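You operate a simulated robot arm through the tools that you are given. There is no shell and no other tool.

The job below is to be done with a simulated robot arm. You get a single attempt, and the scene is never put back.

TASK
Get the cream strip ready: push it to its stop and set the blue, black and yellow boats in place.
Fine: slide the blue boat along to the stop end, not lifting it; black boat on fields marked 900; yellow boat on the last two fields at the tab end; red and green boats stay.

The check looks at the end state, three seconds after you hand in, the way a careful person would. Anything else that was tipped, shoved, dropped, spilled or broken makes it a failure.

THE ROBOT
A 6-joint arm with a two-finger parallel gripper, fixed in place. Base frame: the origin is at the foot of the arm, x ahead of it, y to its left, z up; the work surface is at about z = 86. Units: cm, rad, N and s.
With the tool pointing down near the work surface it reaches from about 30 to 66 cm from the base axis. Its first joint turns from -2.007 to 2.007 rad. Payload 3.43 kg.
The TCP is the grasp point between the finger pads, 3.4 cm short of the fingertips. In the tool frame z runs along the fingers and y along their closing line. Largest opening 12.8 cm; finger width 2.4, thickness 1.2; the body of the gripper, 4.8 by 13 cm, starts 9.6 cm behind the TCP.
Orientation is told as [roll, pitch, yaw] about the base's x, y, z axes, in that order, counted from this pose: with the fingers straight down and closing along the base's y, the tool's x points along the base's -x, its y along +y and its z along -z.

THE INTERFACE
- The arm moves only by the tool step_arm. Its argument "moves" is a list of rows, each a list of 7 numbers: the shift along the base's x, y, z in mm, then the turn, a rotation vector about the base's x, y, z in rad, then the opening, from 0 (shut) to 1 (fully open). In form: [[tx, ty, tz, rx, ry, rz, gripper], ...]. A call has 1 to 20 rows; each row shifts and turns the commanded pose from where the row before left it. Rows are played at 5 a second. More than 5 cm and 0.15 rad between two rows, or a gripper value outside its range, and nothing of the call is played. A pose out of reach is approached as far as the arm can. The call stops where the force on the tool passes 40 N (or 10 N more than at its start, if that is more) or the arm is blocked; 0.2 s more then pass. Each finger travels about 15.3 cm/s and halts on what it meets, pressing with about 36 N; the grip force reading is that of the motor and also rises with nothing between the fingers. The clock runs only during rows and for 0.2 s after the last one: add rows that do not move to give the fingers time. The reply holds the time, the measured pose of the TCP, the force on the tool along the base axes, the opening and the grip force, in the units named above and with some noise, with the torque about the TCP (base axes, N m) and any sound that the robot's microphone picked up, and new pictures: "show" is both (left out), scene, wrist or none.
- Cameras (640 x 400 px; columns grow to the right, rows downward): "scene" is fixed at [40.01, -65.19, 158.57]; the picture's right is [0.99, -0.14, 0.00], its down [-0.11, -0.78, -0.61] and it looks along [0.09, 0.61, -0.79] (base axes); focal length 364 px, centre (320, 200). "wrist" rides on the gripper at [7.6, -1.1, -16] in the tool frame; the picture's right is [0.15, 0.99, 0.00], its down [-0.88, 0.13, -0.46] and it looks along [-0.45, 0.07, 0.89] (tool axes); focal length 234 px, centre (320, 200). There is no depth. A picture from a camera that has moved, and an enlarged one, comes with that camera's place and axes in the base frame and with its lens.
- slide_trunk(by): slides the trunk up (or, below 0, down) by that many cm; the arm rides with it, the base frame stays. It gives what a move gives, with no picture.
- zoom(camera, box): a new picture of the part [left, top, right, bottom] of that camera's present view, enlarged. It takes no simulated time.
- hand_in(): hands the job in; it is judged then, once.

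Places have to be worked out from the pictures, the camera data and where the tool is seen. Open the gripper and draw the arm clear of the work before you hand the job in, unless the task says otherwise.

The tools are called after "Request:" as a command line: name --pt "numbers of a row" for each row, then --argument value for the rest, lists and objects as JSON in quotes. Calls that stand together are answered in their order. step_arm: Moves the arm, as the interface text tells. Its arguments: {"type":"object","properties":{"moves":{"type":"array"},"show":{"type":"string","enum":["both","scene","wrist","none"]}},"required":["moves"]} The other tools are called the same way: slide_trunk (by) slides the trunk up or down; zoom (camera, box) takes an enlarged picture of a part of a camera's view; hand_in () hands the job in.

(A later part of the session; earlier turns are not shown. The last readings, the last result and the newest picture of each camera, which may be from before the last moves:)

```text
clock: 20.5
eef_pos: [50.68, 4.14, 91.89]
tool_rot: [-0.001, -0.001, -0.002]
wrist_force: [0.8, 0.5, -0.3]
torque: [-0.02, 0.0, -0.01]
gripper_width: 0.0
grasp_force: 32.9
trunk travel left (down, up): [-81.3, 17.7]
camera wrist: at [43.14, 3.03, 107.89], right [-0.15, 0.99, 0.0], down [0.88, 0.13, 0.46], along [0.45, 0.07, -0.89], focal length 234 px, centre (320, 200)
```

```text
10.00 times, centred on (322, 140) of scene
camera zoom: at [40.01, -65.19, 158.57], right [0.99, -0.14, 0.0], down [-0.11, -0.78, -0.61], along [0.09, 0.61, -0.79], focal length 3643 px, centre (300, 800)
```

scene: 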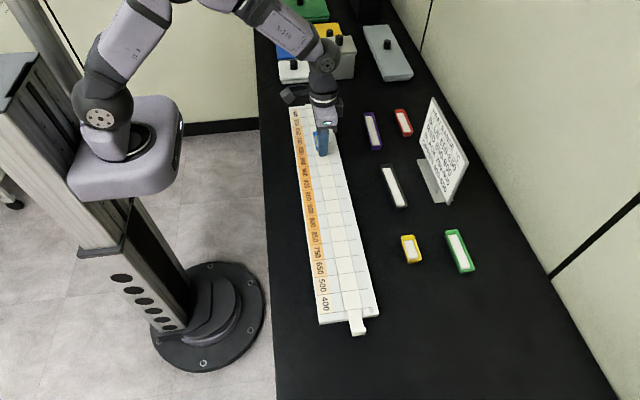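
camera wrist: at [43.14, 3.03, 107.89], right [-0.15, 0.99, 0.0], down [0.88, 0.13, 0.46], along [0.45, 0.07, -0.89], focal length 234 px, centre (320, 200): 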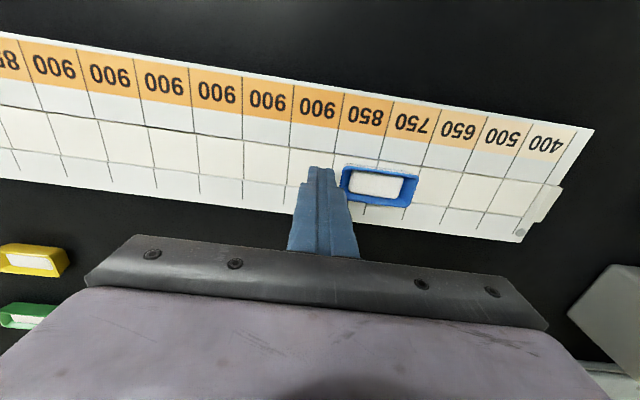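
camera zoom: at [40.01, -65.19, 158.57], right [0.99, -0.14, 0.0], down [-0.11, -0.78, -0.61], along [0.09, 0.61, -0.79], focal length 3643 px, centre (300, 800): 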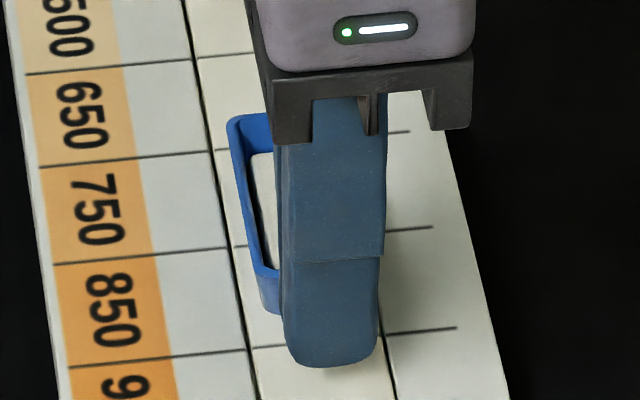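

The fingertips are now near z 88.5, just behind the boat with about 0.7 cm of gap. I lower slowly to find the right pushing height.

Request:
step_arm --pt "0 0 -3 0 0 0 0" --pt "0 0 -3 0 0 0 0" --pt "0 0 -1 0 0 0 0" --pt "0 0 0 0 0 0 0"

Request:
zoom --camera "scene" --box '[290, 120, 354, 160]'

Request:
zoom --camera "wrist" --box '[290, 150, 370, 200]'

```text
clock: 21.5
eef_pos: [50.57, 4.16, 91.27]
tool_rot: [0.001, 0.0, 0.001]
wrist_force: [0.3, -0.3, -0.2]
torque: [-0.01, 0.01, 0.0]
gripper_width: 0.01
grasp_force: 33.0
trunk travel left (down, up): [-81.3, 17.7]
camera wrist: at [43.06, 3.08, 107.18], right [-0.15, 0.99, 0.0], down [0.88, 0.13, 0.46], along [0.45, 0.07, -0.89], focal length 234 px, centre (320, 200)
```

scene: 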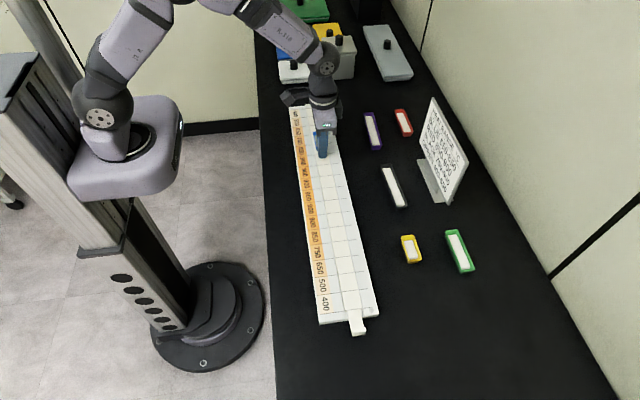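
wrist: 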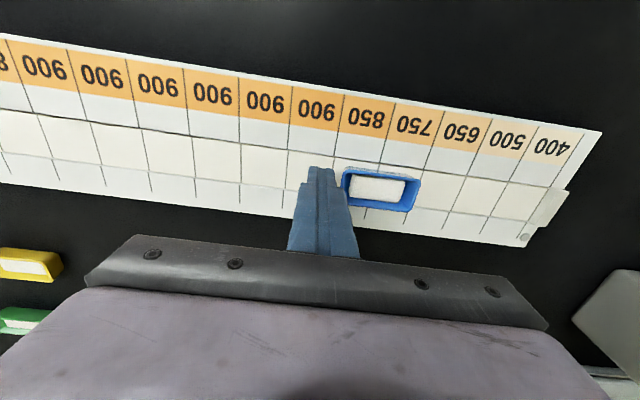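

```text
10.00 times, centred on (322, 140) of scene
camera zoom: at [40.01, -65.19, 158.57], right [0.99, -0.14, 0.0], down [-0.11, -0.78, -0.61], along [0.09, 0.61, -0.79], focal length 3643 px, centre (300, 800)
```

zoom: 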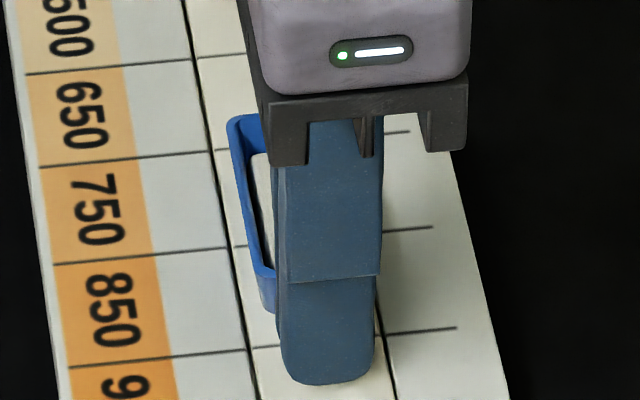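

```text
8.00 times, centred on (330, 175) of wrist
camera zoom: at [43.06, 3.08, 107.18], right [-0.15, 0.99, 0.0], down [0.88, 0.13, 0.46], along [0.45, 0.07, -0.89], focal length 1873 px, centre (240, 400)
```

zoom: 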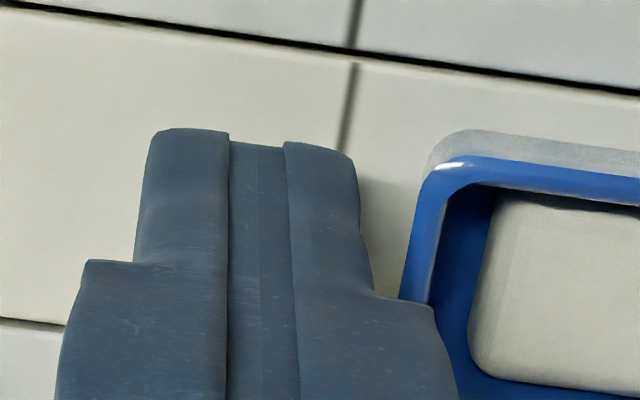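

There is no contact and the fingertips are about 1 cm below the rim top. I go 3 mm lower, then push the boat slowly in +y.

Request:
step_arm --pt "0 0 -1.5 0 0 0 0" --pt "0 0 -1.5 0 0 0 0" --pt "0 0 0 0 0 0 0" --pt "0 0 0 0 0 0 0" --show "none"

Request:
zoom --camera "scene" --box '[290, 120, 354, 160]'

```text
clock: 22.5
eef_pos: [50.6, 4.0, 90.83]
tool_rot: [0.0, 0.001, 0.001]
wrist_force: [-1.4, -0.4, 0.5]
torque: [-0.02, 0.01, 0.05]
gripper_width: 0.02
grasp_force: 33.0
trunk travel left (down, up): [-81.3, 17.7]
```

```text
10.00 times, centred on (322, 140) of scene
camera zoom: at [40.01, -65.19, 158.57], right [0.99, -0.14, 0.0], down [-0.11, -0.78, -0.61], along [0.09, 0.61, -0.79], focal length 3643 px, centre (300, 800)
```

zoom: 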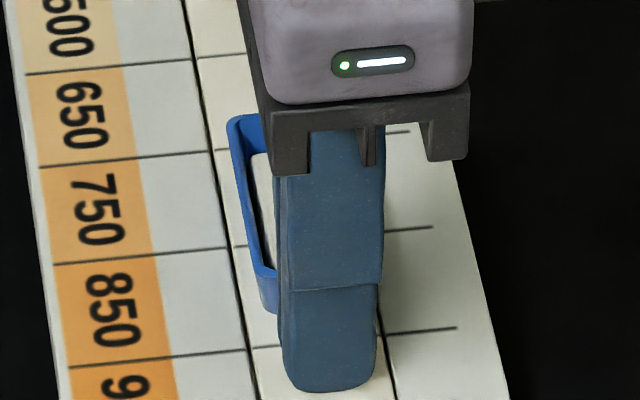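

Still clear of the strip. I push in +y with 4 mm rows and check the boat's heading partway.

Request:
step_arm --pt "0 3 0 0 0 0 0" --pt "0 3 0 0 0 0 0" --pt "0 3 0 0 0 0 0" --pt "0 4 0 0 0 0 0" --pt "0 4 0 0 0 0 0" --pt "0 4 0 0 0 0 0" --pt "0 4 0 0 0 0 0" --pt "0 4 0 0 0 0 0" --pt "0 0 0 0 0 0 0"

Request:
zoom --camera "wrist" --box '[290, 110, 482, 230]'

Request:
zoom --camera "scene" --box '[280, 95, 376, 155]'

```text
clock: 24.5
eef_pos: [50.61, 6.97, 90.98]
tool_rot: [0.001, -0.001, 0.001]
wrist_force: [1.3, -2.0, 3.1]
torque: [-0.1, 0.03, 0.02]
gripper_width: 0.0
grasp_force: 32.8
trunk travel left (down, up): [-81.3, 17.7]
camera wrist: at [43.12, 5.97, 106.91], right [-0.15, 0.99, 0.0], down [0.88, 0.13, 0.46], along [0.45, 0.07, -0.89], focal length 234 px, centre (320, 200)
```

scene: 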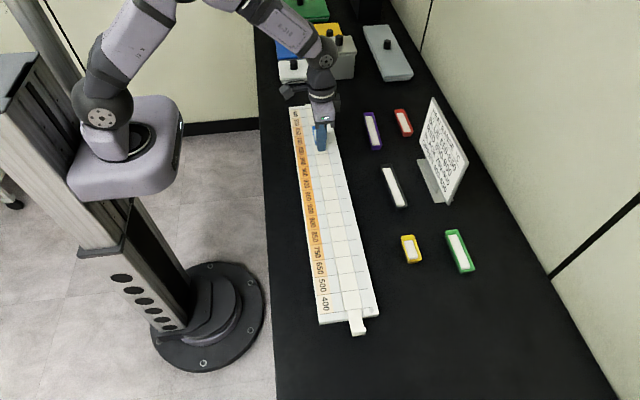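
wrist: 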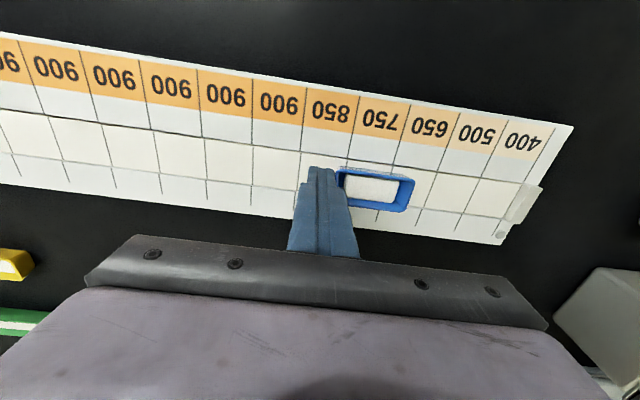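

```text
3.33 times, centred on (386, 170) of wrist
camera zoom: at [43.12, 5.97, 106.91], right [-0.15, 0.99, 0.0], down [0.88, 0.13, 0.46], along [0.45, 0.07, -0.89], focal length 781 px, centre (100, 300)
```

zoom: 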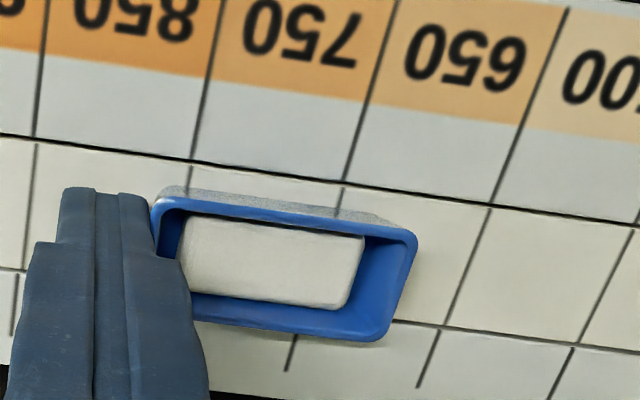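

```text
6.67 times, centred on (328, 125) of scene
camera zoom: at [40.01, -65.19, 158.57], right [0.99, -0.14, 0.0], down [-0.11, -0.78, -0.61], along [0.09, 0.61, -0.79], focal length 2428 px, centre (267, 700)
```

zoom: 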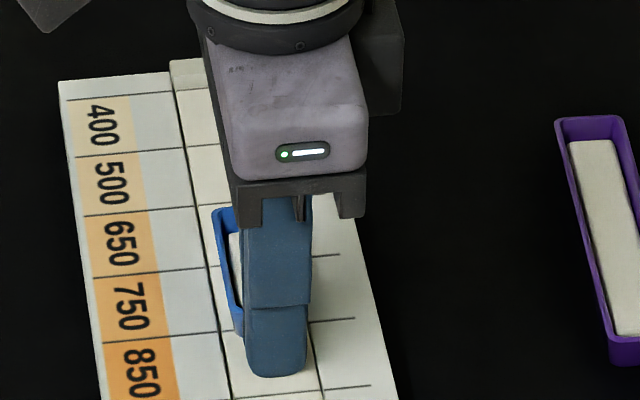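

The boat follows straight and stays upright, with its far rim near y 14.8. I continue pushing 8 cm in 4 mm rows.

Request:
step_arm --pt "0 4 0 0 0 0 0" --pt "0 4 0 0 0 0 0" --pt "0 4 0 0 0 0 0" --pt "0 4 0 0 0 0 0" --pt "0 4 0 0 0 0 0" --pt "0 4 0 0 0 0 0" --pt "0 4 0 0 0 0 0" --pt "0 4 0 0 0 0 0" --pt "0 4 0 0 0 0 0" --pt "0 4 0 0 0 0 0" --pt "0 0 0 0 0 0 0"

Request:
zoom --camera "wrist" --box '[290, 110, 482, 230]'

```text
clock: 26.9
eef_pos: [50.68, 10.89, 91.11]
tool_rot: [0.0, 0.002, -0.002]
wrist_force: [-0.3, -0.8, 0.1]
torque: [0.01, -0.01, -0.02]
gripper_width: 0.01
grasp_force: 32.6
trunk travel left (down, up): [-81.3, 17.7]
camera wrist: at [43.13, 9.77, 106.97], right [-0.15, 0.99, 0.0], down [0.88, 0.13, 0.46], along [0.45, 0.07, -0.89], focal length 234 px, centre (320, 200)
```

scene: 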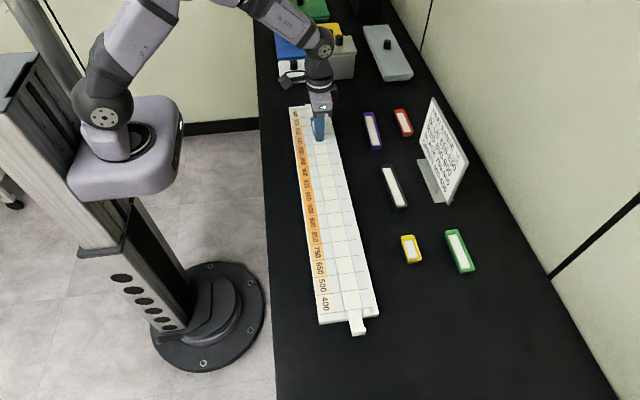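
wrist: 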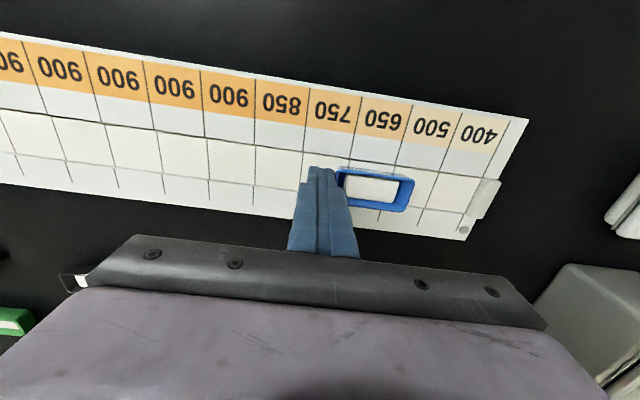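

```text
3.33 times, centred on (386, 170) of wrist
camera zoom: at [43.13, 9.77, 106.97], right [-0.15, 0.99, 0.0], down [0.88, 0.13, 0.46], along [0.45, 0.07, -0.89], focal length 781 px, centre (100, 300)
```

zoom: 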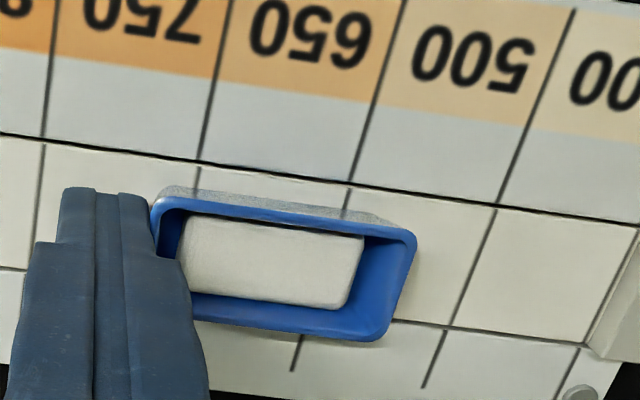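

It tracks well: the far rim is near y 18.7 and the stop face is near y 25. I push 4.4 cm more, then go fine.

Request:
step_arm --pt "0 4 0 0 0 0 0" --pt "0 4 0 0 0 0 0" --pt "0 4 0 0 0 0 0" --pt "0 4 0 0 0 0 0" --pt "0 4 0 0 0 0 0" --pt "0 4 0 0 0 0 0" --pt "0 4 0 0 0 0 0" --pt "0 4 0 0 0 0 0" --pt "0 4 0 0 0 0 0" --pt "0 4 0 0 0 0 0" --pt "0 4 0 0 0 0 0" --pt "0 0 0 0 0 0 0"

Request:
zoom --camera "wrist" --box '[290, 110, 482, 230]'

Request:
zoom --camera "scene" --box '[280, 95, 344, 135]'

```text
clock: 29.5
eef_pos: [50.65, 15.19, 91.03]
tool_rot: [0.0, 0.0, 0.0]
wrist_force: [-0.2, -0.6, -0.3]
torque: [0.0, 0.01, 0.0]
gripper_width: 0.01
grasp_force: 33.5
trunk travel left (down, up): [-81.3, 17.7]
camera wrist: at [43.16, 14.31, 106.98], right [-0.15, 0.99, 0.0], down [0.88, 0.13, 0.46], along [0.45, 0.07, -0.89], focal length 234 px, centre (320, 200)
```

scene: 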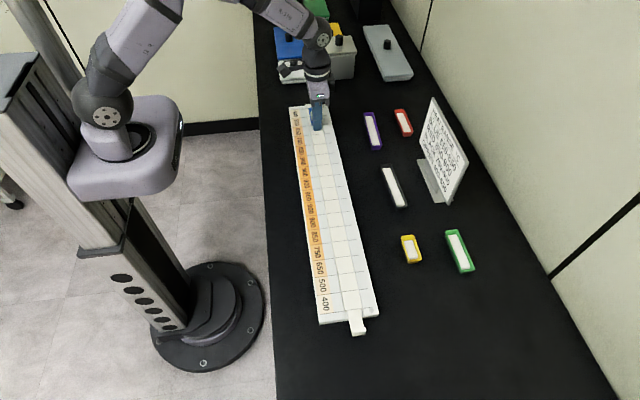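
wrist: 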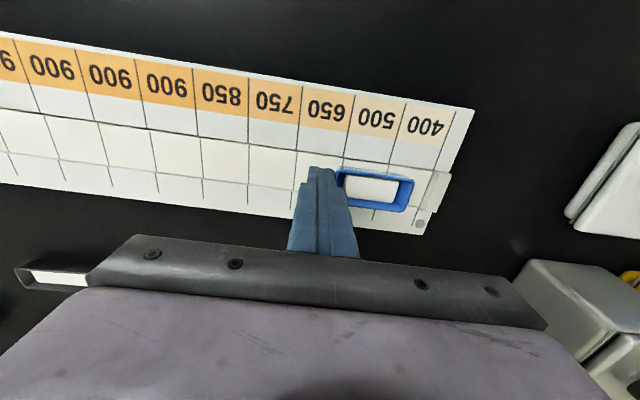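

```text
3.33 times, centred on (386, 170) of wrist
camera zoom: at [43.16, 14.31, 106.98], right [-0.15, 0.99, 0.0], down [0.88, 0.13, 0.46], along [0.45, 0.07, -0.89], focal length 781 px, centre (100, 300)
```

zoom: 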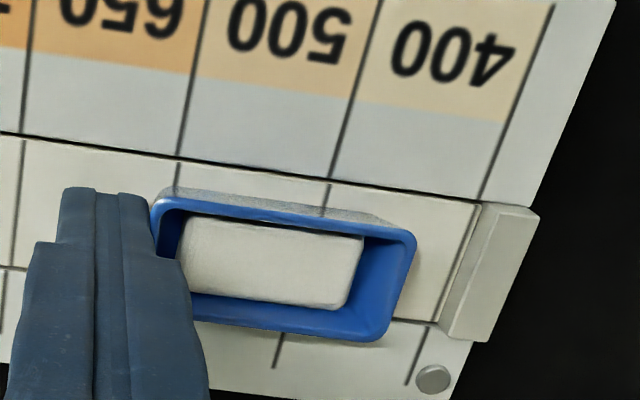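

```text
10.00 times, centred on (312, 115) of scene
camera zoom: at [40.01, -65.19, 158.57], right [0.99, -0.14, 0.0], down [-0.11, -0.78, -0.61], along [0.09, 0.61, -0.79], focal length 3643 px, centre (400, 1050)
```

zoom: 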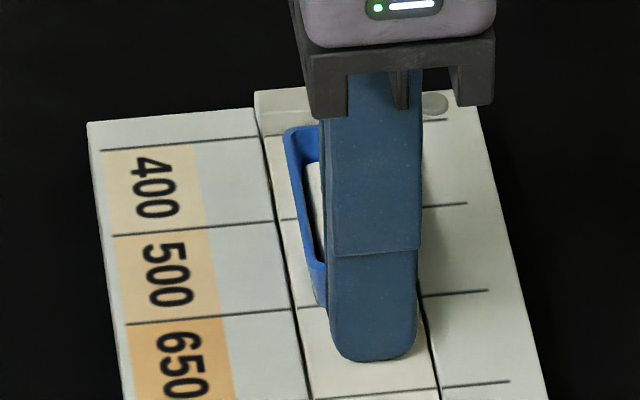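

About 2 cm remains between the boat and the stop. I push 1.2 cm, then look again.

Request:
step_arm --pt "0 3 0 0 0 0 0" --pt "0 3 0 0 0 0 0" --pt "0 3 0 0 0 0 0" --pt "0 3 0 0 0 0 0" --pt "0 0 0 0 0 0 0"

Request:
zoom --camera "wrist" --box '[330, 140, 458, 220]'

Request:
zoom --camera "scene" --box '[280, 95, 344, 135]'

```text
clock: 30.7
eef_pos: [50.49, 16.43, 90.99]
tool_rot: [0.002, 0.0, 0.0]
wrist_force: [-0.6, -1.2, -0.7]
torque: [0.01, -0.02, 0.01]
gripper_width: 0.0
grasp_force: 32.7
trunk travel left (down, up): [-81.3, 17.7]
camera wrist: at [43.04, 15.45, 106.96], right [-0.15, 0.99, 0.0], down [0.88, 0.13, 0.46], along [0.45, 0.07, -0.89], focal length 234 px, centre (320, 200)
```

scene: 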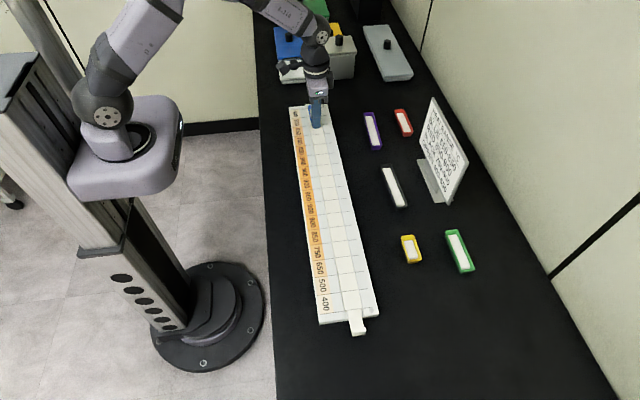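
wrist: 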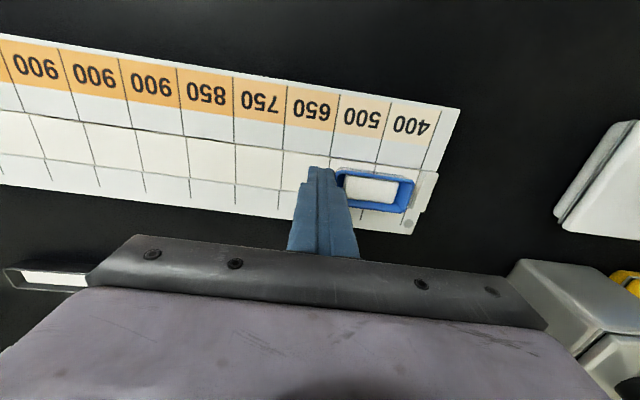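

```text
5.00 times, centred on (394, 180) of wrist
camera zoom: at [43.04, 15.45, 106.96], right [-0.15, 0.99, 0.0], down [0.88, 0.13, 0.46], along [0.45, 0.07, -0.89], focal length 1171 px, centre (-50, 300)
```

zoom: 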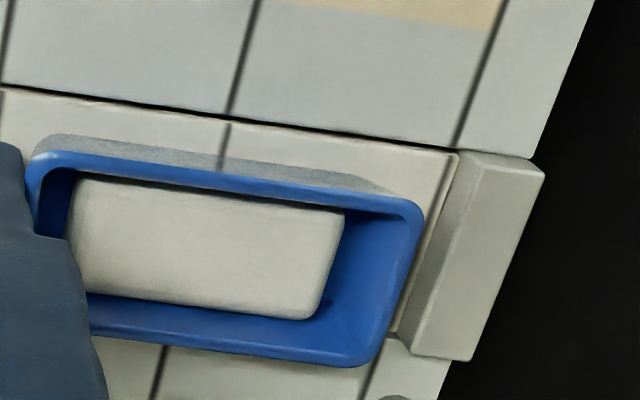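

```text
10.00 times, centred on (312, 115) of scene
camera zoom: at [40.01, -65.19, 158.57], right [0.99, -0.14, 0.0], down [-0.11, -0.78, -0.61], along [0.09, 0.61, -0.79], focal length 3643 px, centre (400, 1050)
```

zoom: 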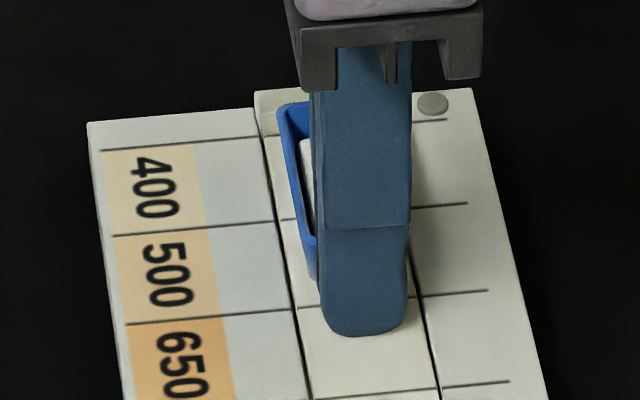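

The boat now lies on the last two fields, with a small gap left to the stop. I nudge it on in 1 mm rows until it just meets the stop.

Request:
step_arm --pt "0 1 0 0 0 0 0" --pt "0 1 0 0 0 0 0" --pt "0 1 0 0 0 0 0" --pt "0 1 0 0 0 0 0" --pt "0 0 0 0 0 0 0" --show "wrist"

Request:
zoom --camera "wrist" --box '[330, 140, 458, 220]'

```text
clock: 31.9
eef_pos: [50.64, 16.89, 90.96]
tool_rot: [0.001, -0.003, 0.0]
wrist_force: [0.8, -1.5, 1.2]
torque: [0.01, 0.03, 0.0]
gripper_width: 0.0
grasp_force: 33.0
trunk travel left (down, up): [-81.3, 17.7]
camera wrist: at [43.06, 15.86, 106.91], right [-0.15, 0.99, 0.0], down [0.88, 0.13, 0.46], along [0.45, 0.07, -0.89], focal length 234 px, centre (320, 200)
```

wrist: 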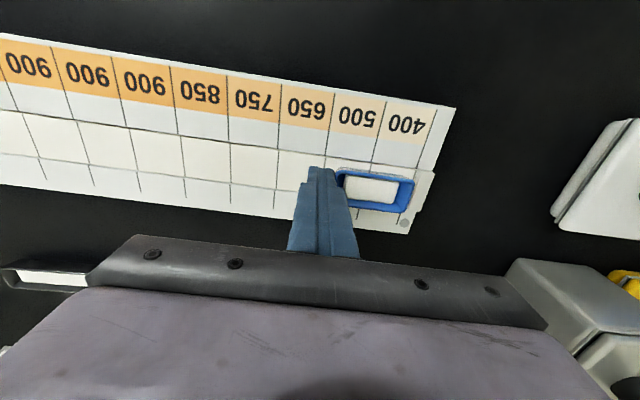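

```text
5.00 times, centred on (394, 180) of wrist
camera zoom: at [43.06, 15.86, 106.91], right [-0.15, 0.99, 0.0], down [0.88, 0.13, 0.46], along [0.45, 0.07, -0.89], focal length 1171 px, centre (-50, 300)
```

zoom: 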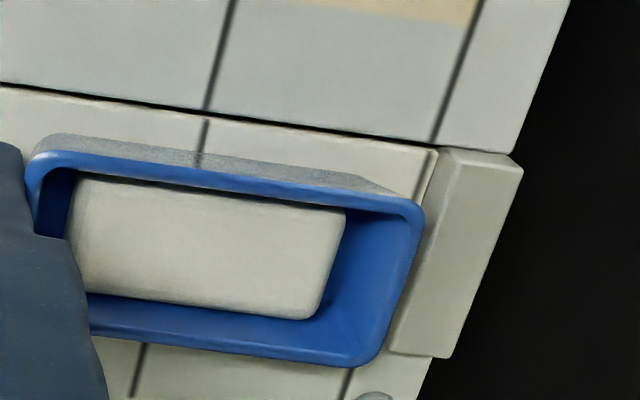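

There is no contact yet, only a narrow gap. I go three more 1 mm rows and read the force.

Request:
step_arm --pt "0 1 0 0 0 0 0" --pt "0 1 0 0 0 0 0" --pt "0 0 0 0 0 0 0" --show "wrist"

Request:
zoom --camera "wrist" --box '[330, 140, 458, 220]'

```text
clock: 32.7
eef_pos: [50.66, 17.25, 91.04]
tool_rot: [-0.002, -0.001, 0.001]
wrist_force: [-1.6, -2.2, 1.9]
torque: [-0.03, -0.01, 0.01]
gripper_width: 0.0
grasp_force: 32.9
trunk travel left (down, up): [-81.3, 17.7]
camera wrist: at [43.07, 16.11, 106.91], right [-0.15, 0.99, 0.0], down [0.88, 0.13, 0.46], along [0.45, 0.07, -0.89], focal length 234 px, centre (320, 200)
```

wrist: 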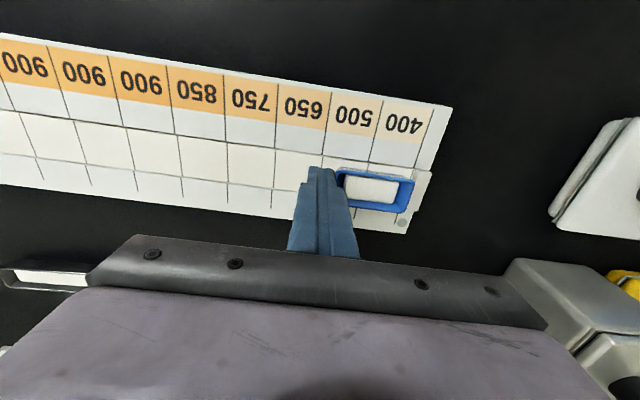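

```text
5.00 times, centred on (394, 180) of wrist
camera zoom: at [43.07, 16.11, 106.91], right [-0.15, 0.99, 0.0], down [0.88, 0.13, 0.46], along [0.45, 0.07, -0.89], focal length 1171 px, centre (-50, 300)
```

zoom: 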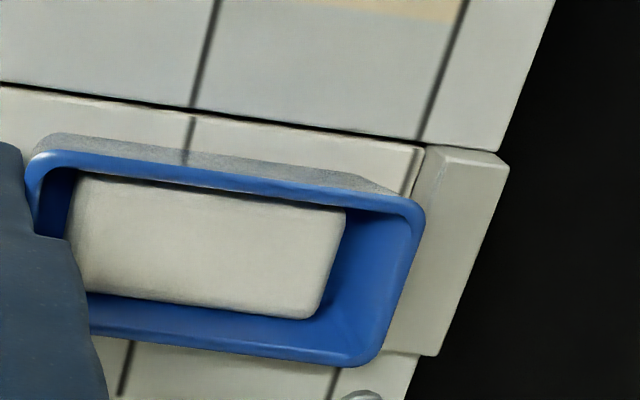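

The force is still only about 2 N and the rim is very close to the stop. I go on with two more 1 mm rows.

Request:
step_arm --pt "0 1 0 0 0 0 0" --pt "0 1 0 0 0 0 0" --pt "0 0 0 0 0 0 0" --show "wrist"

Request:
zoom --camera "wrist" --box '[330, 140, 458, 220]'

Request:
zoom --camera "scene" --box '[280, 95, 344, 135]'

```text
clock: 33.5
eef_pos: [50.55, 17.32, 91.0]
tool_rot: [0.001, 0.001, 0.0]
wrist_force: [-0.1, -0.2, 1.0]
torque: [-0.01, 0.03, -0.02]
gripper_width: 0.0
grasp_force: 32.9
trunk travel left (down, up): [-81.3, 17.7]
camera wrist: at [43.04, 16.26, 106.92], right [-0.15, 0.99, 0.0], down [0.88, 0.13, 0.46], along [0.45, 0.07, -0.89], focal length 234 px, centre (320, 200)
```

wrist: 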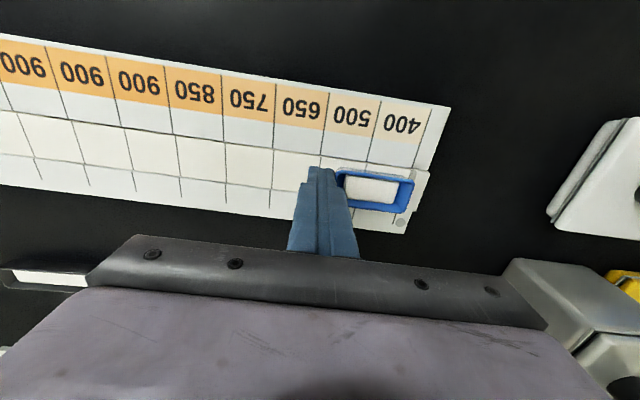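

```text
5.00 times, centred on (394, 180) of wrist
camera zoom: at [43.04, 16.26, 106.92], right [-0.15, 0.99, 0.0], down [0.88, 0.13, 0.46], along [0.45, 0.07, -0.89], focal length 1171 px, centre (-50, 300)
```

zoom: 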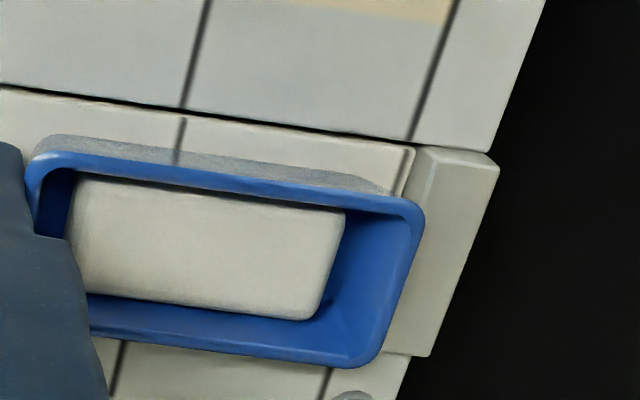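

```text
10.00 times, centred on (312, 115) of scene
camera zoom: at [40.01, -65.19, 158.57], right [0.99, -0.14, 0.0], down [-0.11, -0.78, -0.61], along [0.09, 0.61, -0.79], focal length 3643 px, centre (400, 1050)
```

zoom: 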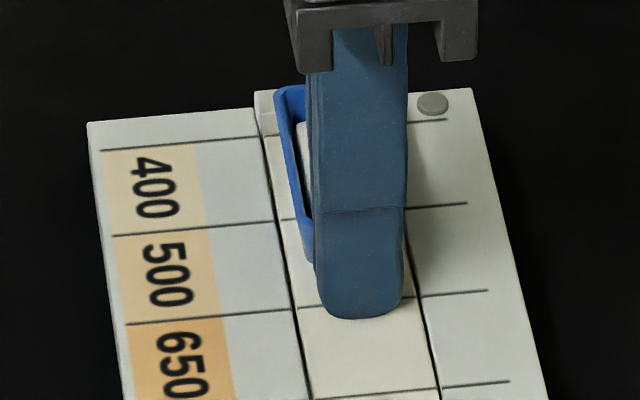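

The boat sits within a few mm of the stop. I give it two last 1 mm rows to check for touch.

Request:
step_arm --pt "0 1 0 0 0 0 0" --pt "0 1 0 0 0 0 0" --pt "0 0 0 0 0 0 0" --show "wrist"

Request:
zoom --camera "wrist" --box '[330, 140, 458, 220]'

```text
clock: 34.3
eef_pos: [50.55, 17.57, 90.92]
tool_rot: [0.001, -0.001, -0.001]
wrist_force: [-0.2, -0.2, 0.1]
torque: [0.02, 0.01, -0.03]
gripper_width: 0.0
grasp_force: 33.0
trunk travel left (down, up): [-81.3, 17.7]
camera wrist: at [43.07, 16.5, 106.93], right [-0.15, 0.99, 0.0], down [0.88, 0.13, 0.46], along [0.45, 0.07, -0.89], focal length 234 px, centre (320, 200)
```

wrist: 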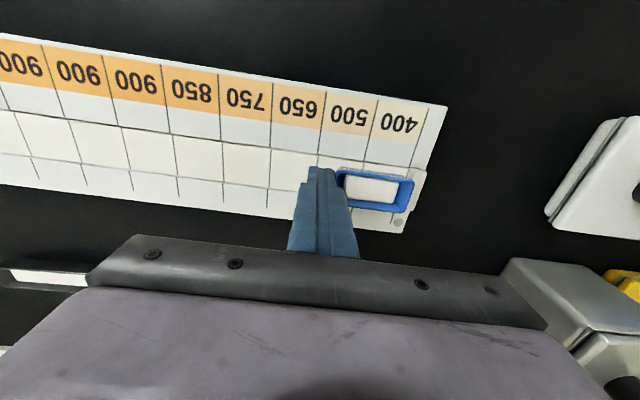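

```text
5.00 times, centred on (394, 180) of wrist
camera zoom: at [43.07, 16.5, 106.93], right [-0.15, 0.99, 0.0], down [0.88, 0.13, 0.46], along [0.45, 0.07, -0.89], focal length 1171 px, centre (-50, 300)
```

zoom: 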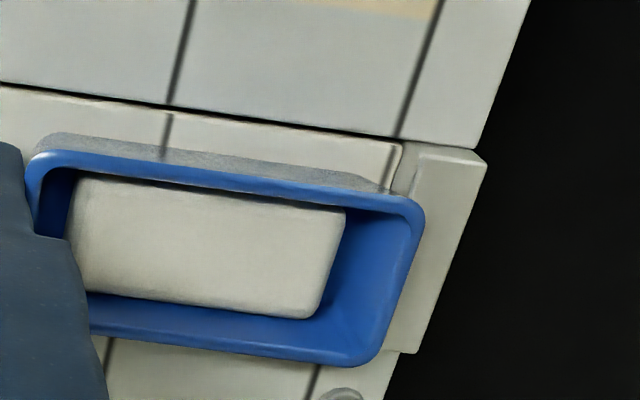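

The blue boat now sits on the two fields at the stop, level and about 2 mm or less from the block. I back the fingers away, rise, and move over towards the black boat for a better look.

Request:
step_arm --pt "0 -8 0 0 0 0 0" --pt "0 -8 0 0 0 0 0" --pt "0 0 40 0 0 0 0" --pt "0 0 40 0 0 0 0" --pt "0 0 40 0 0 0 0" --pt "4 -42 0 0 0 0 0.4" --pt "4 -42 0 0 0 0 0.4" --pt "4 -42 0 0 0 0 0.4" --pt "4 -42 0 0 0 0 0.4" --pt "4 -42 0 0 0 0 0.4" --pt "0 0 0 0 0 0 0.4" --pt "0 0 0 0 0 0 0.4"

Request:
zoom --camera "scene" --box '[280, 90, 376, 150]'

Request:
zoom --camera "scene" --box '[350, 150, 446, 210]'

```text
clock: 36.9
eef_pos: [52.76, -5.02, 103.12]
tool_rot: [0.0, -0.001, -0.001]
wrist_force: [0.1, 0.1, 0.4]
torque: [-0.01, 0.02, -0.02]
gripper_width: 5.12
grasp_force: 0.1
trunk travel left (down, up): [-81.3, 17.7]
camera wrist: at [45.1, -6.05, 119.03], right [-0.15, 0.99, 0.0], down [0.88, 0.13, 0.46], along [0.45, 0.07, -0.89], focal length 234 px, centre (320, 200)
```

scene: 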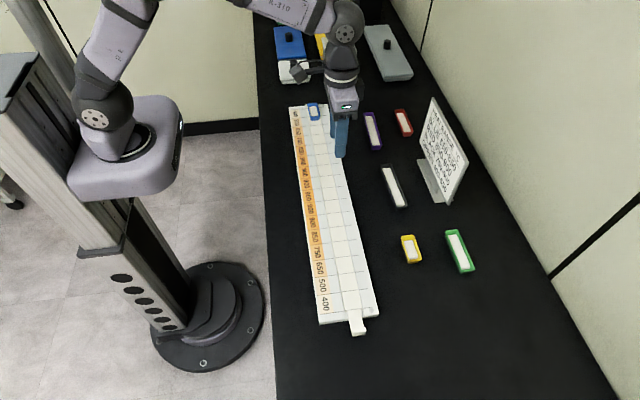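
wrist: 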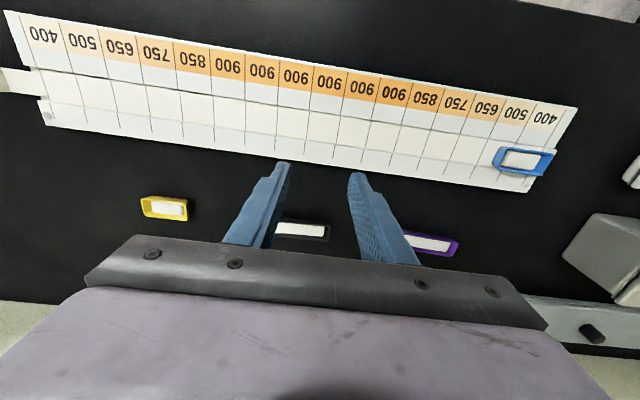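

```text
6.67 times, centred on (328, 120) of scene
camera zoom: at [40.01, -65.19, 158.57], right [0.99, -0.14, 0.0], down [-0.11, -0.78, -0.61], along [0.09, 0.61, -0.79], focal length 2428 px, centre (267, 733)
```

zoom: 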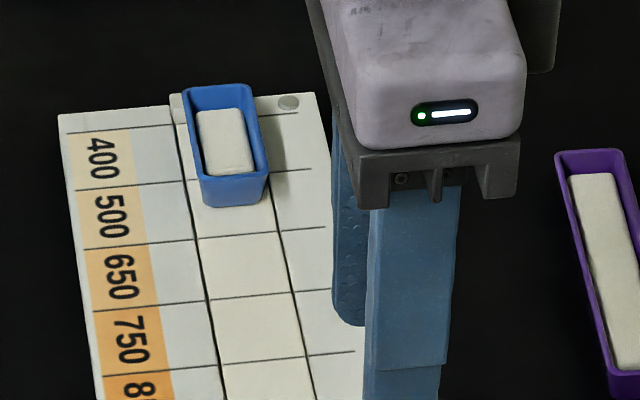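

```text
6.67 times, centred on (398, 180) of scene
camera zoom: at [40.01, -65.19, 158.57], right [0.99, -0.14, 0.0], down [-0.11, -0.78, -0.61], along [0.09, 0.61, -0.79], focal length 2428 px, centre (-200, 333)
```

zoom: 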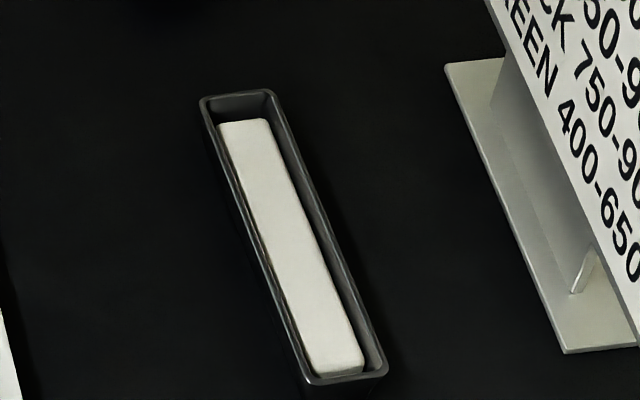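

The blue boat is in place on the last two fields by the stop. The black boat's centre is about (66.9, -8.5), and it is turned by about +0.03 rad. I turn the tool a quarter turn while moving out towards it, still high.

Request:
step_arm --pt "8 -3 0 0 0 -0.1283 0.4" --pt "8 -3 0 0 0 -0.1283 0.4" --pt "8 -3 0 0 0 -0.1283 0.4" --pt "8 -3 0 0 0 -0.1283 0.4" --pt "8 -3 0 0 0 -0.1283 0.4" --pt "8 -3 0 0 0 -0.1283 0.4" --pt "8 -3 0 0 0 -0.1283 0.4" --pt "8 -3 0 0 0 -0.1283 0.4" --pt "8 -3 0 0 0 -0.1283 0.4" --pt "8 -3 0 0 0 -0.1283 0.4" --pt "8 -3 0 0 0 -0.1283 0.4" --pt "8 -3 0 0 0 -0.1283 0.4" --pt "0 0 0 0 0 0 0.4" --pt "0 0 0 0 0 0 0.4"

```text
clock: 39.9
eef_pos: [62.19, -8.75, 102.86]
tool_rot: [0.0, 0.0, -1.541]
wrist_force: [1.0, -0.3, -0.2]
torque: [0.04, -0.02, 0.02]
gripper_width: 5.12
grasp_force: 0.0
trunk travel left (down, up): [-81.3, 17.7]
camera wrist: at [60.89, -1.1, 118.91], right [0.98, 0.18, 0.0], down [0.16, -0.88, 0.46], along [0.08, -0.45, -0.89], focal length 234 px, centre (320, 200)
```

scene: 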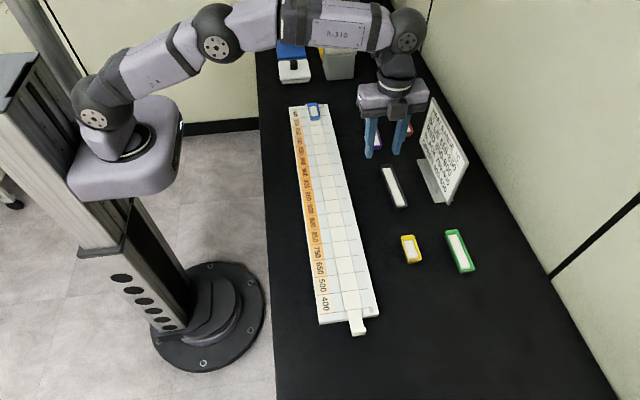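
wrist: 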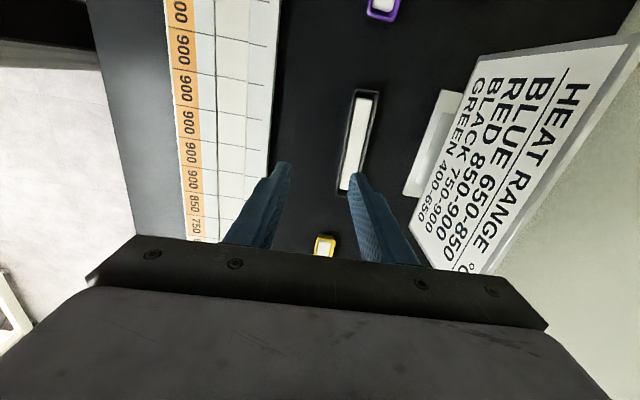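

The wrist view shows the black boat just right of the tool's axis. I zoom in to fix its place and heading.

Request:
zoom --camera "wrist" --box '[280, 70, 440, 220]'

Request:
zoom --camera "scene" --box '[350, 120, 446, 210]'

```text
2.67 times, centred on (360, 145) of wrist
camera zoom: at [60.89, -1.1, 118.91], right [0.98, 0.18, 0.0], down [0.16, -0.88, 0.46], along [0.08, -0.45, -0.89], focal length 624 px, centre (213, 347)
```

zoom: 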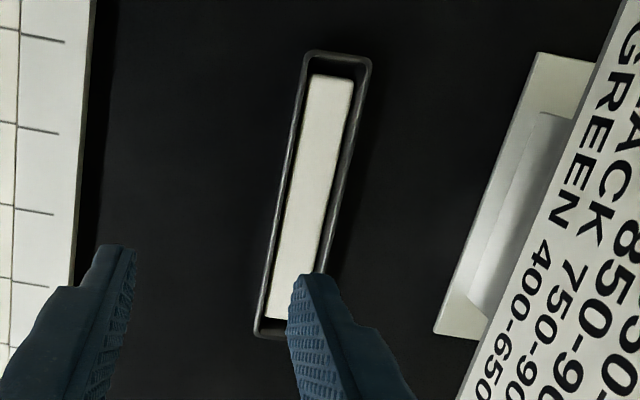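

```text
4.44 times, centred on (398, 165) of scene
camera zoom: at [40.01, -65.19, 158.57], right [0.99, -0.14, 0.0], down [-0.11, -0.78, -0.61], along [0.09, 0.61, -0.79], focal length 1619 px, centre (-27, 356)
```

zoom: 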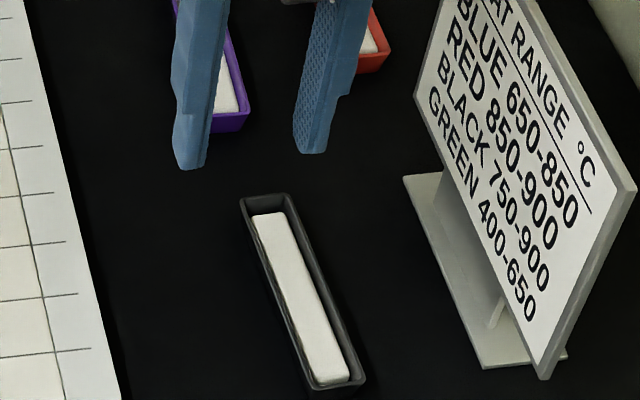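

Wrist and scene views agree: black boat centre (66.95, -8.45), 3.0 cm wide, turned about 0.04 rad. I move over it at this height to test the reach with the tool straight down.

Request:
step_arm --pt "16 1 0 0 0 0.01 0.4" --pt "16 1 0 0 0 0 0.4" --pt "15.5 1 0 0 0 0 0.4" --pt "0 0 0 0 0 0 0.4" --pt "0 0 0 0 0 0 0.4"

```text
clock: 41.1
eef_pos: [63.95, -8.47, 102.61]
tool_rot: [-0.001, 0.001, -1.528]
wrist_force: [-0.4, -0.4, 0.4]
torque: [-0.01, -0.02, 0.03]
gripper_width: 5.1
grasp_force: 0.1
out of reach, approached as far as the arm can: row 2, 3
trunk travel left (down, up): [-81.3, 17.7]
camera wrist: at [62.62, -0.79, 118.6], right [0.98, 0.19, 0.0], down [0.17, -0.87, 0.46], along [0.09, -0.45, -0.89], focal length 234 px, centre (320, 200)
```

scene: 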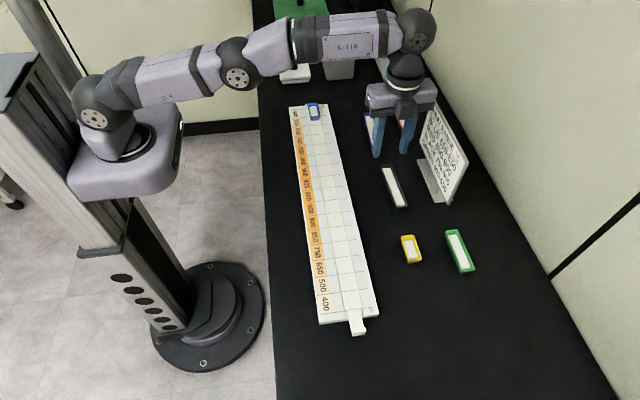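
wrist: 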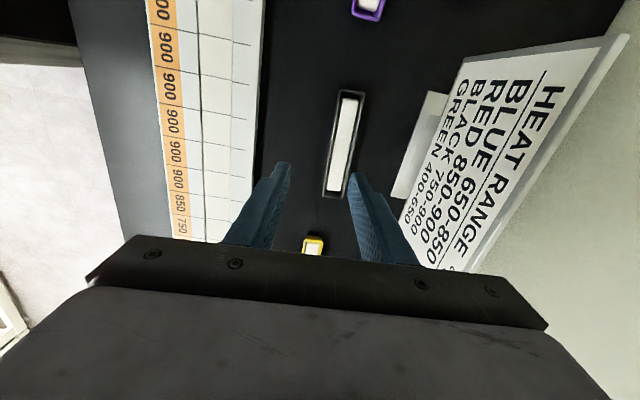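

The tool-down pose stops at x 64, so the boat can't be gripped where it stands. I will shut the fingers, lean the tool outward, reach over behind the boat and draw it a few cm towards the base; first I tilt and check the pose.

Request:
step_arm --pt "0 0 0 0 -0.1 0 0" --pt "0 0 0 0 -0.1 0 0" --pt "0 0 0 0 -0.1 0 0" --pt "0 0 0 0 0 0 0" --pt "0 0 0 0 0 0 0" --show "scene"

```text
clock: 42.3
eef_pos: [64.01, -8.33, 102.52]
tool_rot: [0.302, -0.013, -1.531]
wrist_force: [0.2, -0.3, 1.1]
torque: [0.0, 0.03, -0.03]
gripper_width: 0.02
grasp_force: 33.1
trunk travel left (down, up): [-81.3, 17.7]
```

scene: 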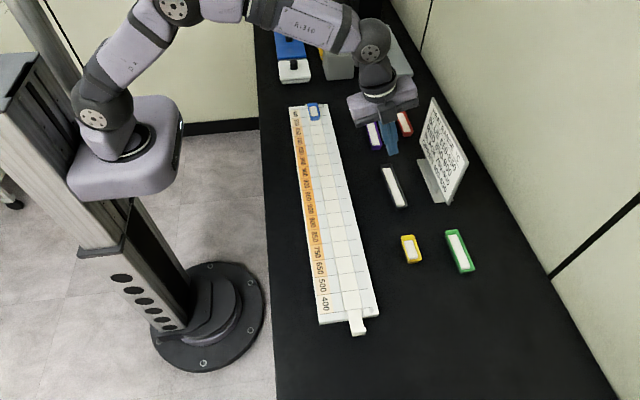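

The tilted pose is fine. I move out to x ≈ 70.3 while high, then descend behind the boat's far side.

Request:
step_arm --pt "21 0 0 0 0 0 0" --pt "21 0 0 0 0 0 0" --pt "21 0 0 0 0 0 0" --pt "0 0 -30 0 0 0 0" --pt "0 0 -30 0 0 0 0" --pt "0 0 -25 0 0 0 0" --pt "0 0 0 0 0 0 0" --pt "0 0 0 0 0 0 0"

Request:
zoom --camera "scene" --box '[360, 140, 456, 200]'

Request:
zoom --camera "wrist" --box '[220, 80, 412, 200]'

```text
clock: 44.1
eef_pos: [70.53, -8.32, 94.0]
tool_rot: [0.3, -0.012, -1.531]
wrist_force: [0.5, -0.2, 0.3]
torque: [-0.02, 0.0, 0.01]
gripper_width: 0.0
grasp_force: 33.4
trunk travel left (down, up): [-81.3, 17.7]
camera wrist: at [64.45, -0.75, 108.83], right [0.94, 0.19, 0.29], down [0.02, -0.87, 0.48], along [0.35, -0.45, -0.82], focal length 234 px, centre (320, 200)
```

scene: 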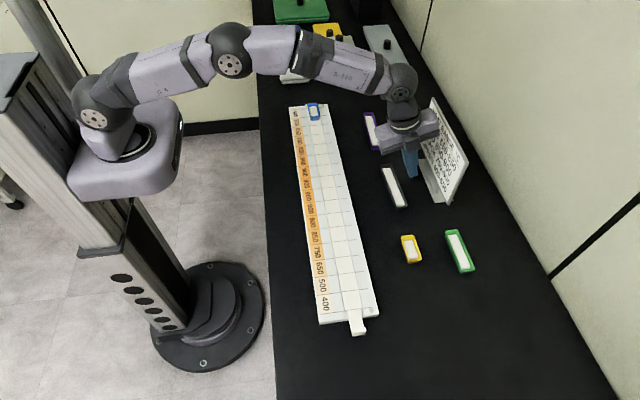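
wrist: 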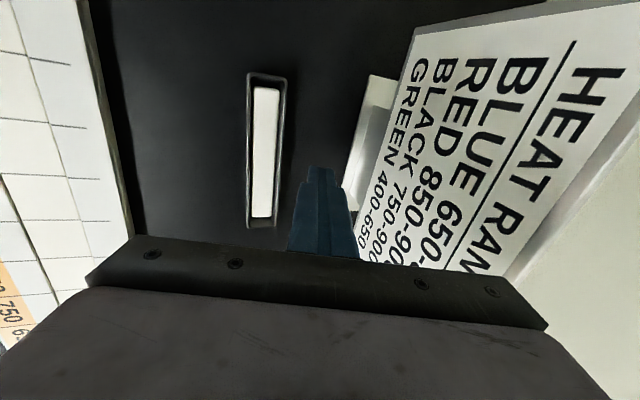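

```text
6.67 times, centred on (408, 170) of scene
camera zoom: at [40.01, -65.19, 158.57], right [0.99, -0.14, 0.0], down [-0.11, -0.78, -0.61], along [0.09, 0.61, -0.79], focal length 2428 px, centre (-267, 400)
```

zoom: 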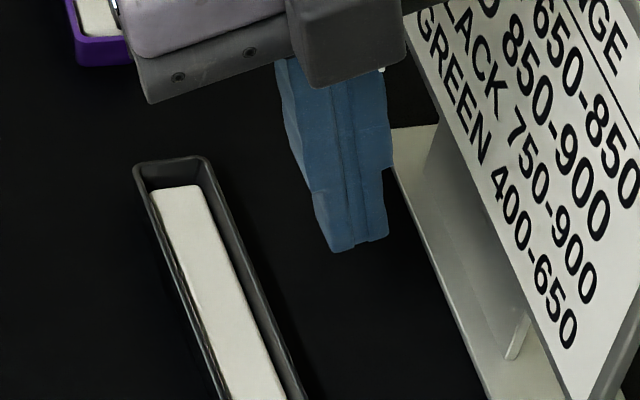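

```text
3.33 times, centred on (316, 140) of wrist
camera zoom: at [64.45, -0.75, 108.83], right [0.94, 0.19, 0.29], down [0.02, -0.87, 0.48], along [0.35, -0.45, -0.82], focal length 781 px, centre (333, 400)
```

zoom: 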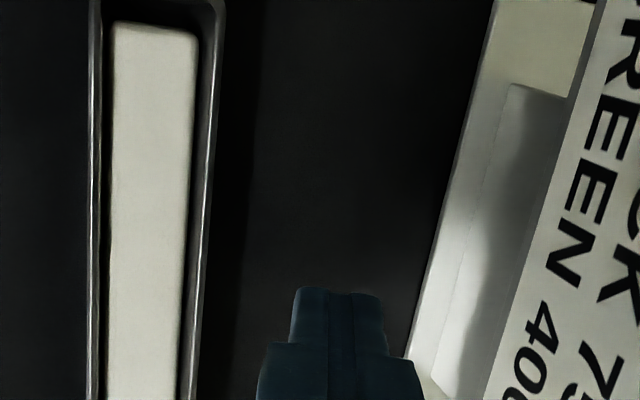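

There is clearance on both sides: about 1.3 cm to the boat and about 2.5 cm to the sign base. I go down to just above the table.

Request:
step_arm --pt "0 0 -10 0 0 0 0" --pt "0 0 -10 0 0 0 0" --pt "0 0 -8 0 0 0 0" --pt "0 0 -5 0 0 0 0" --pt "0 0 -3 0 0 0 0" --pt "0 0 0 0 0 0 0"

Request:
zoom --camera "scene" --box '[360, 150, 456, 210]'

Request:
zoom --camera "wrist" --box '[220, 80, 412, 200]'

```text
clock: 45.5
eef_pos: [70.44, -8.27, 90.3]
tool_rot: [0.301, -0.012, -1.532]
wrist_force: [-0.2, 0.4, 0.3]
torque: [0.02, -0.01, -0.01]
gripper_width: 0.0
grasp_force: 33.0
trunk travel left (down, up): [-81.3, 17.7]
camera wrist: at [64.33, -0.69, 105.12], right [0.94, 0.19, 0.29], down [0.02, -0.87, 0.48], along [0.35, -0.45, -0.82], focal length 234 px, centre (320, 200)
```

scene: 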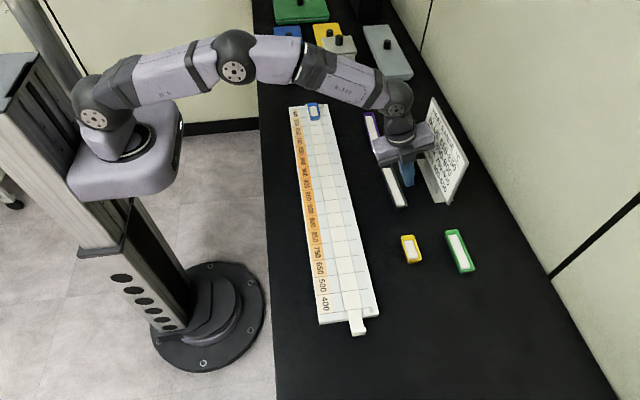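
wrist: 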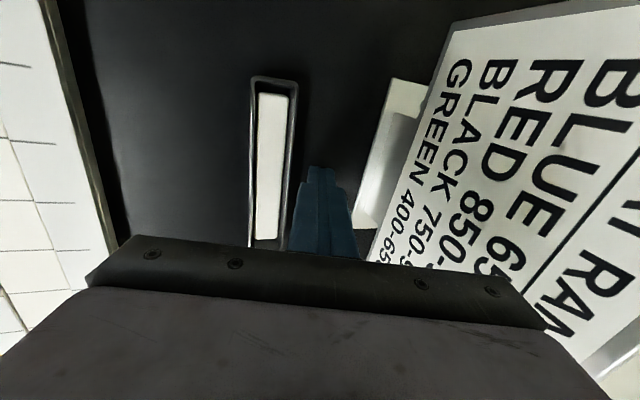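

```text
6.67 times, centred on (408, 180) of scene
camera zoom: at [40.01, -65.19, 158.57], right [0.99, -0.14, 0.0], down [-0.11, -0.78, -0.61], along [0.09, 0.61, -0.79], focal length 2428 px, centre (-267, 333)
```

zoom: 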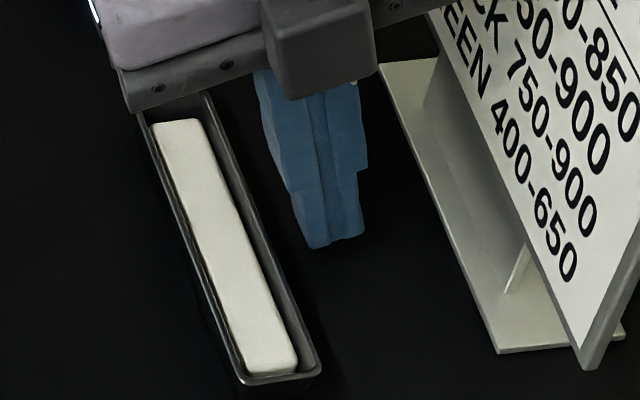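

```text
3.33 times, centred on (316, 140) of wrist
camera zoom: at [64.33, -0.69, 105.12], right [0.94, 0.19, 0.29], down [0.02, -0.87, 0.48], along [0.35, -0.45, -0.82], focal length 781 px, centre (333, 400)
```

zoom: 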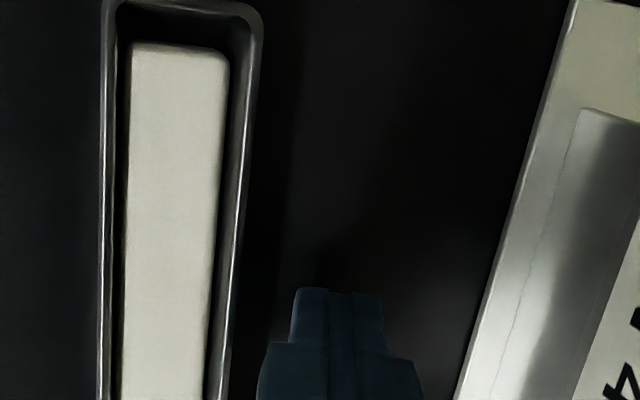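

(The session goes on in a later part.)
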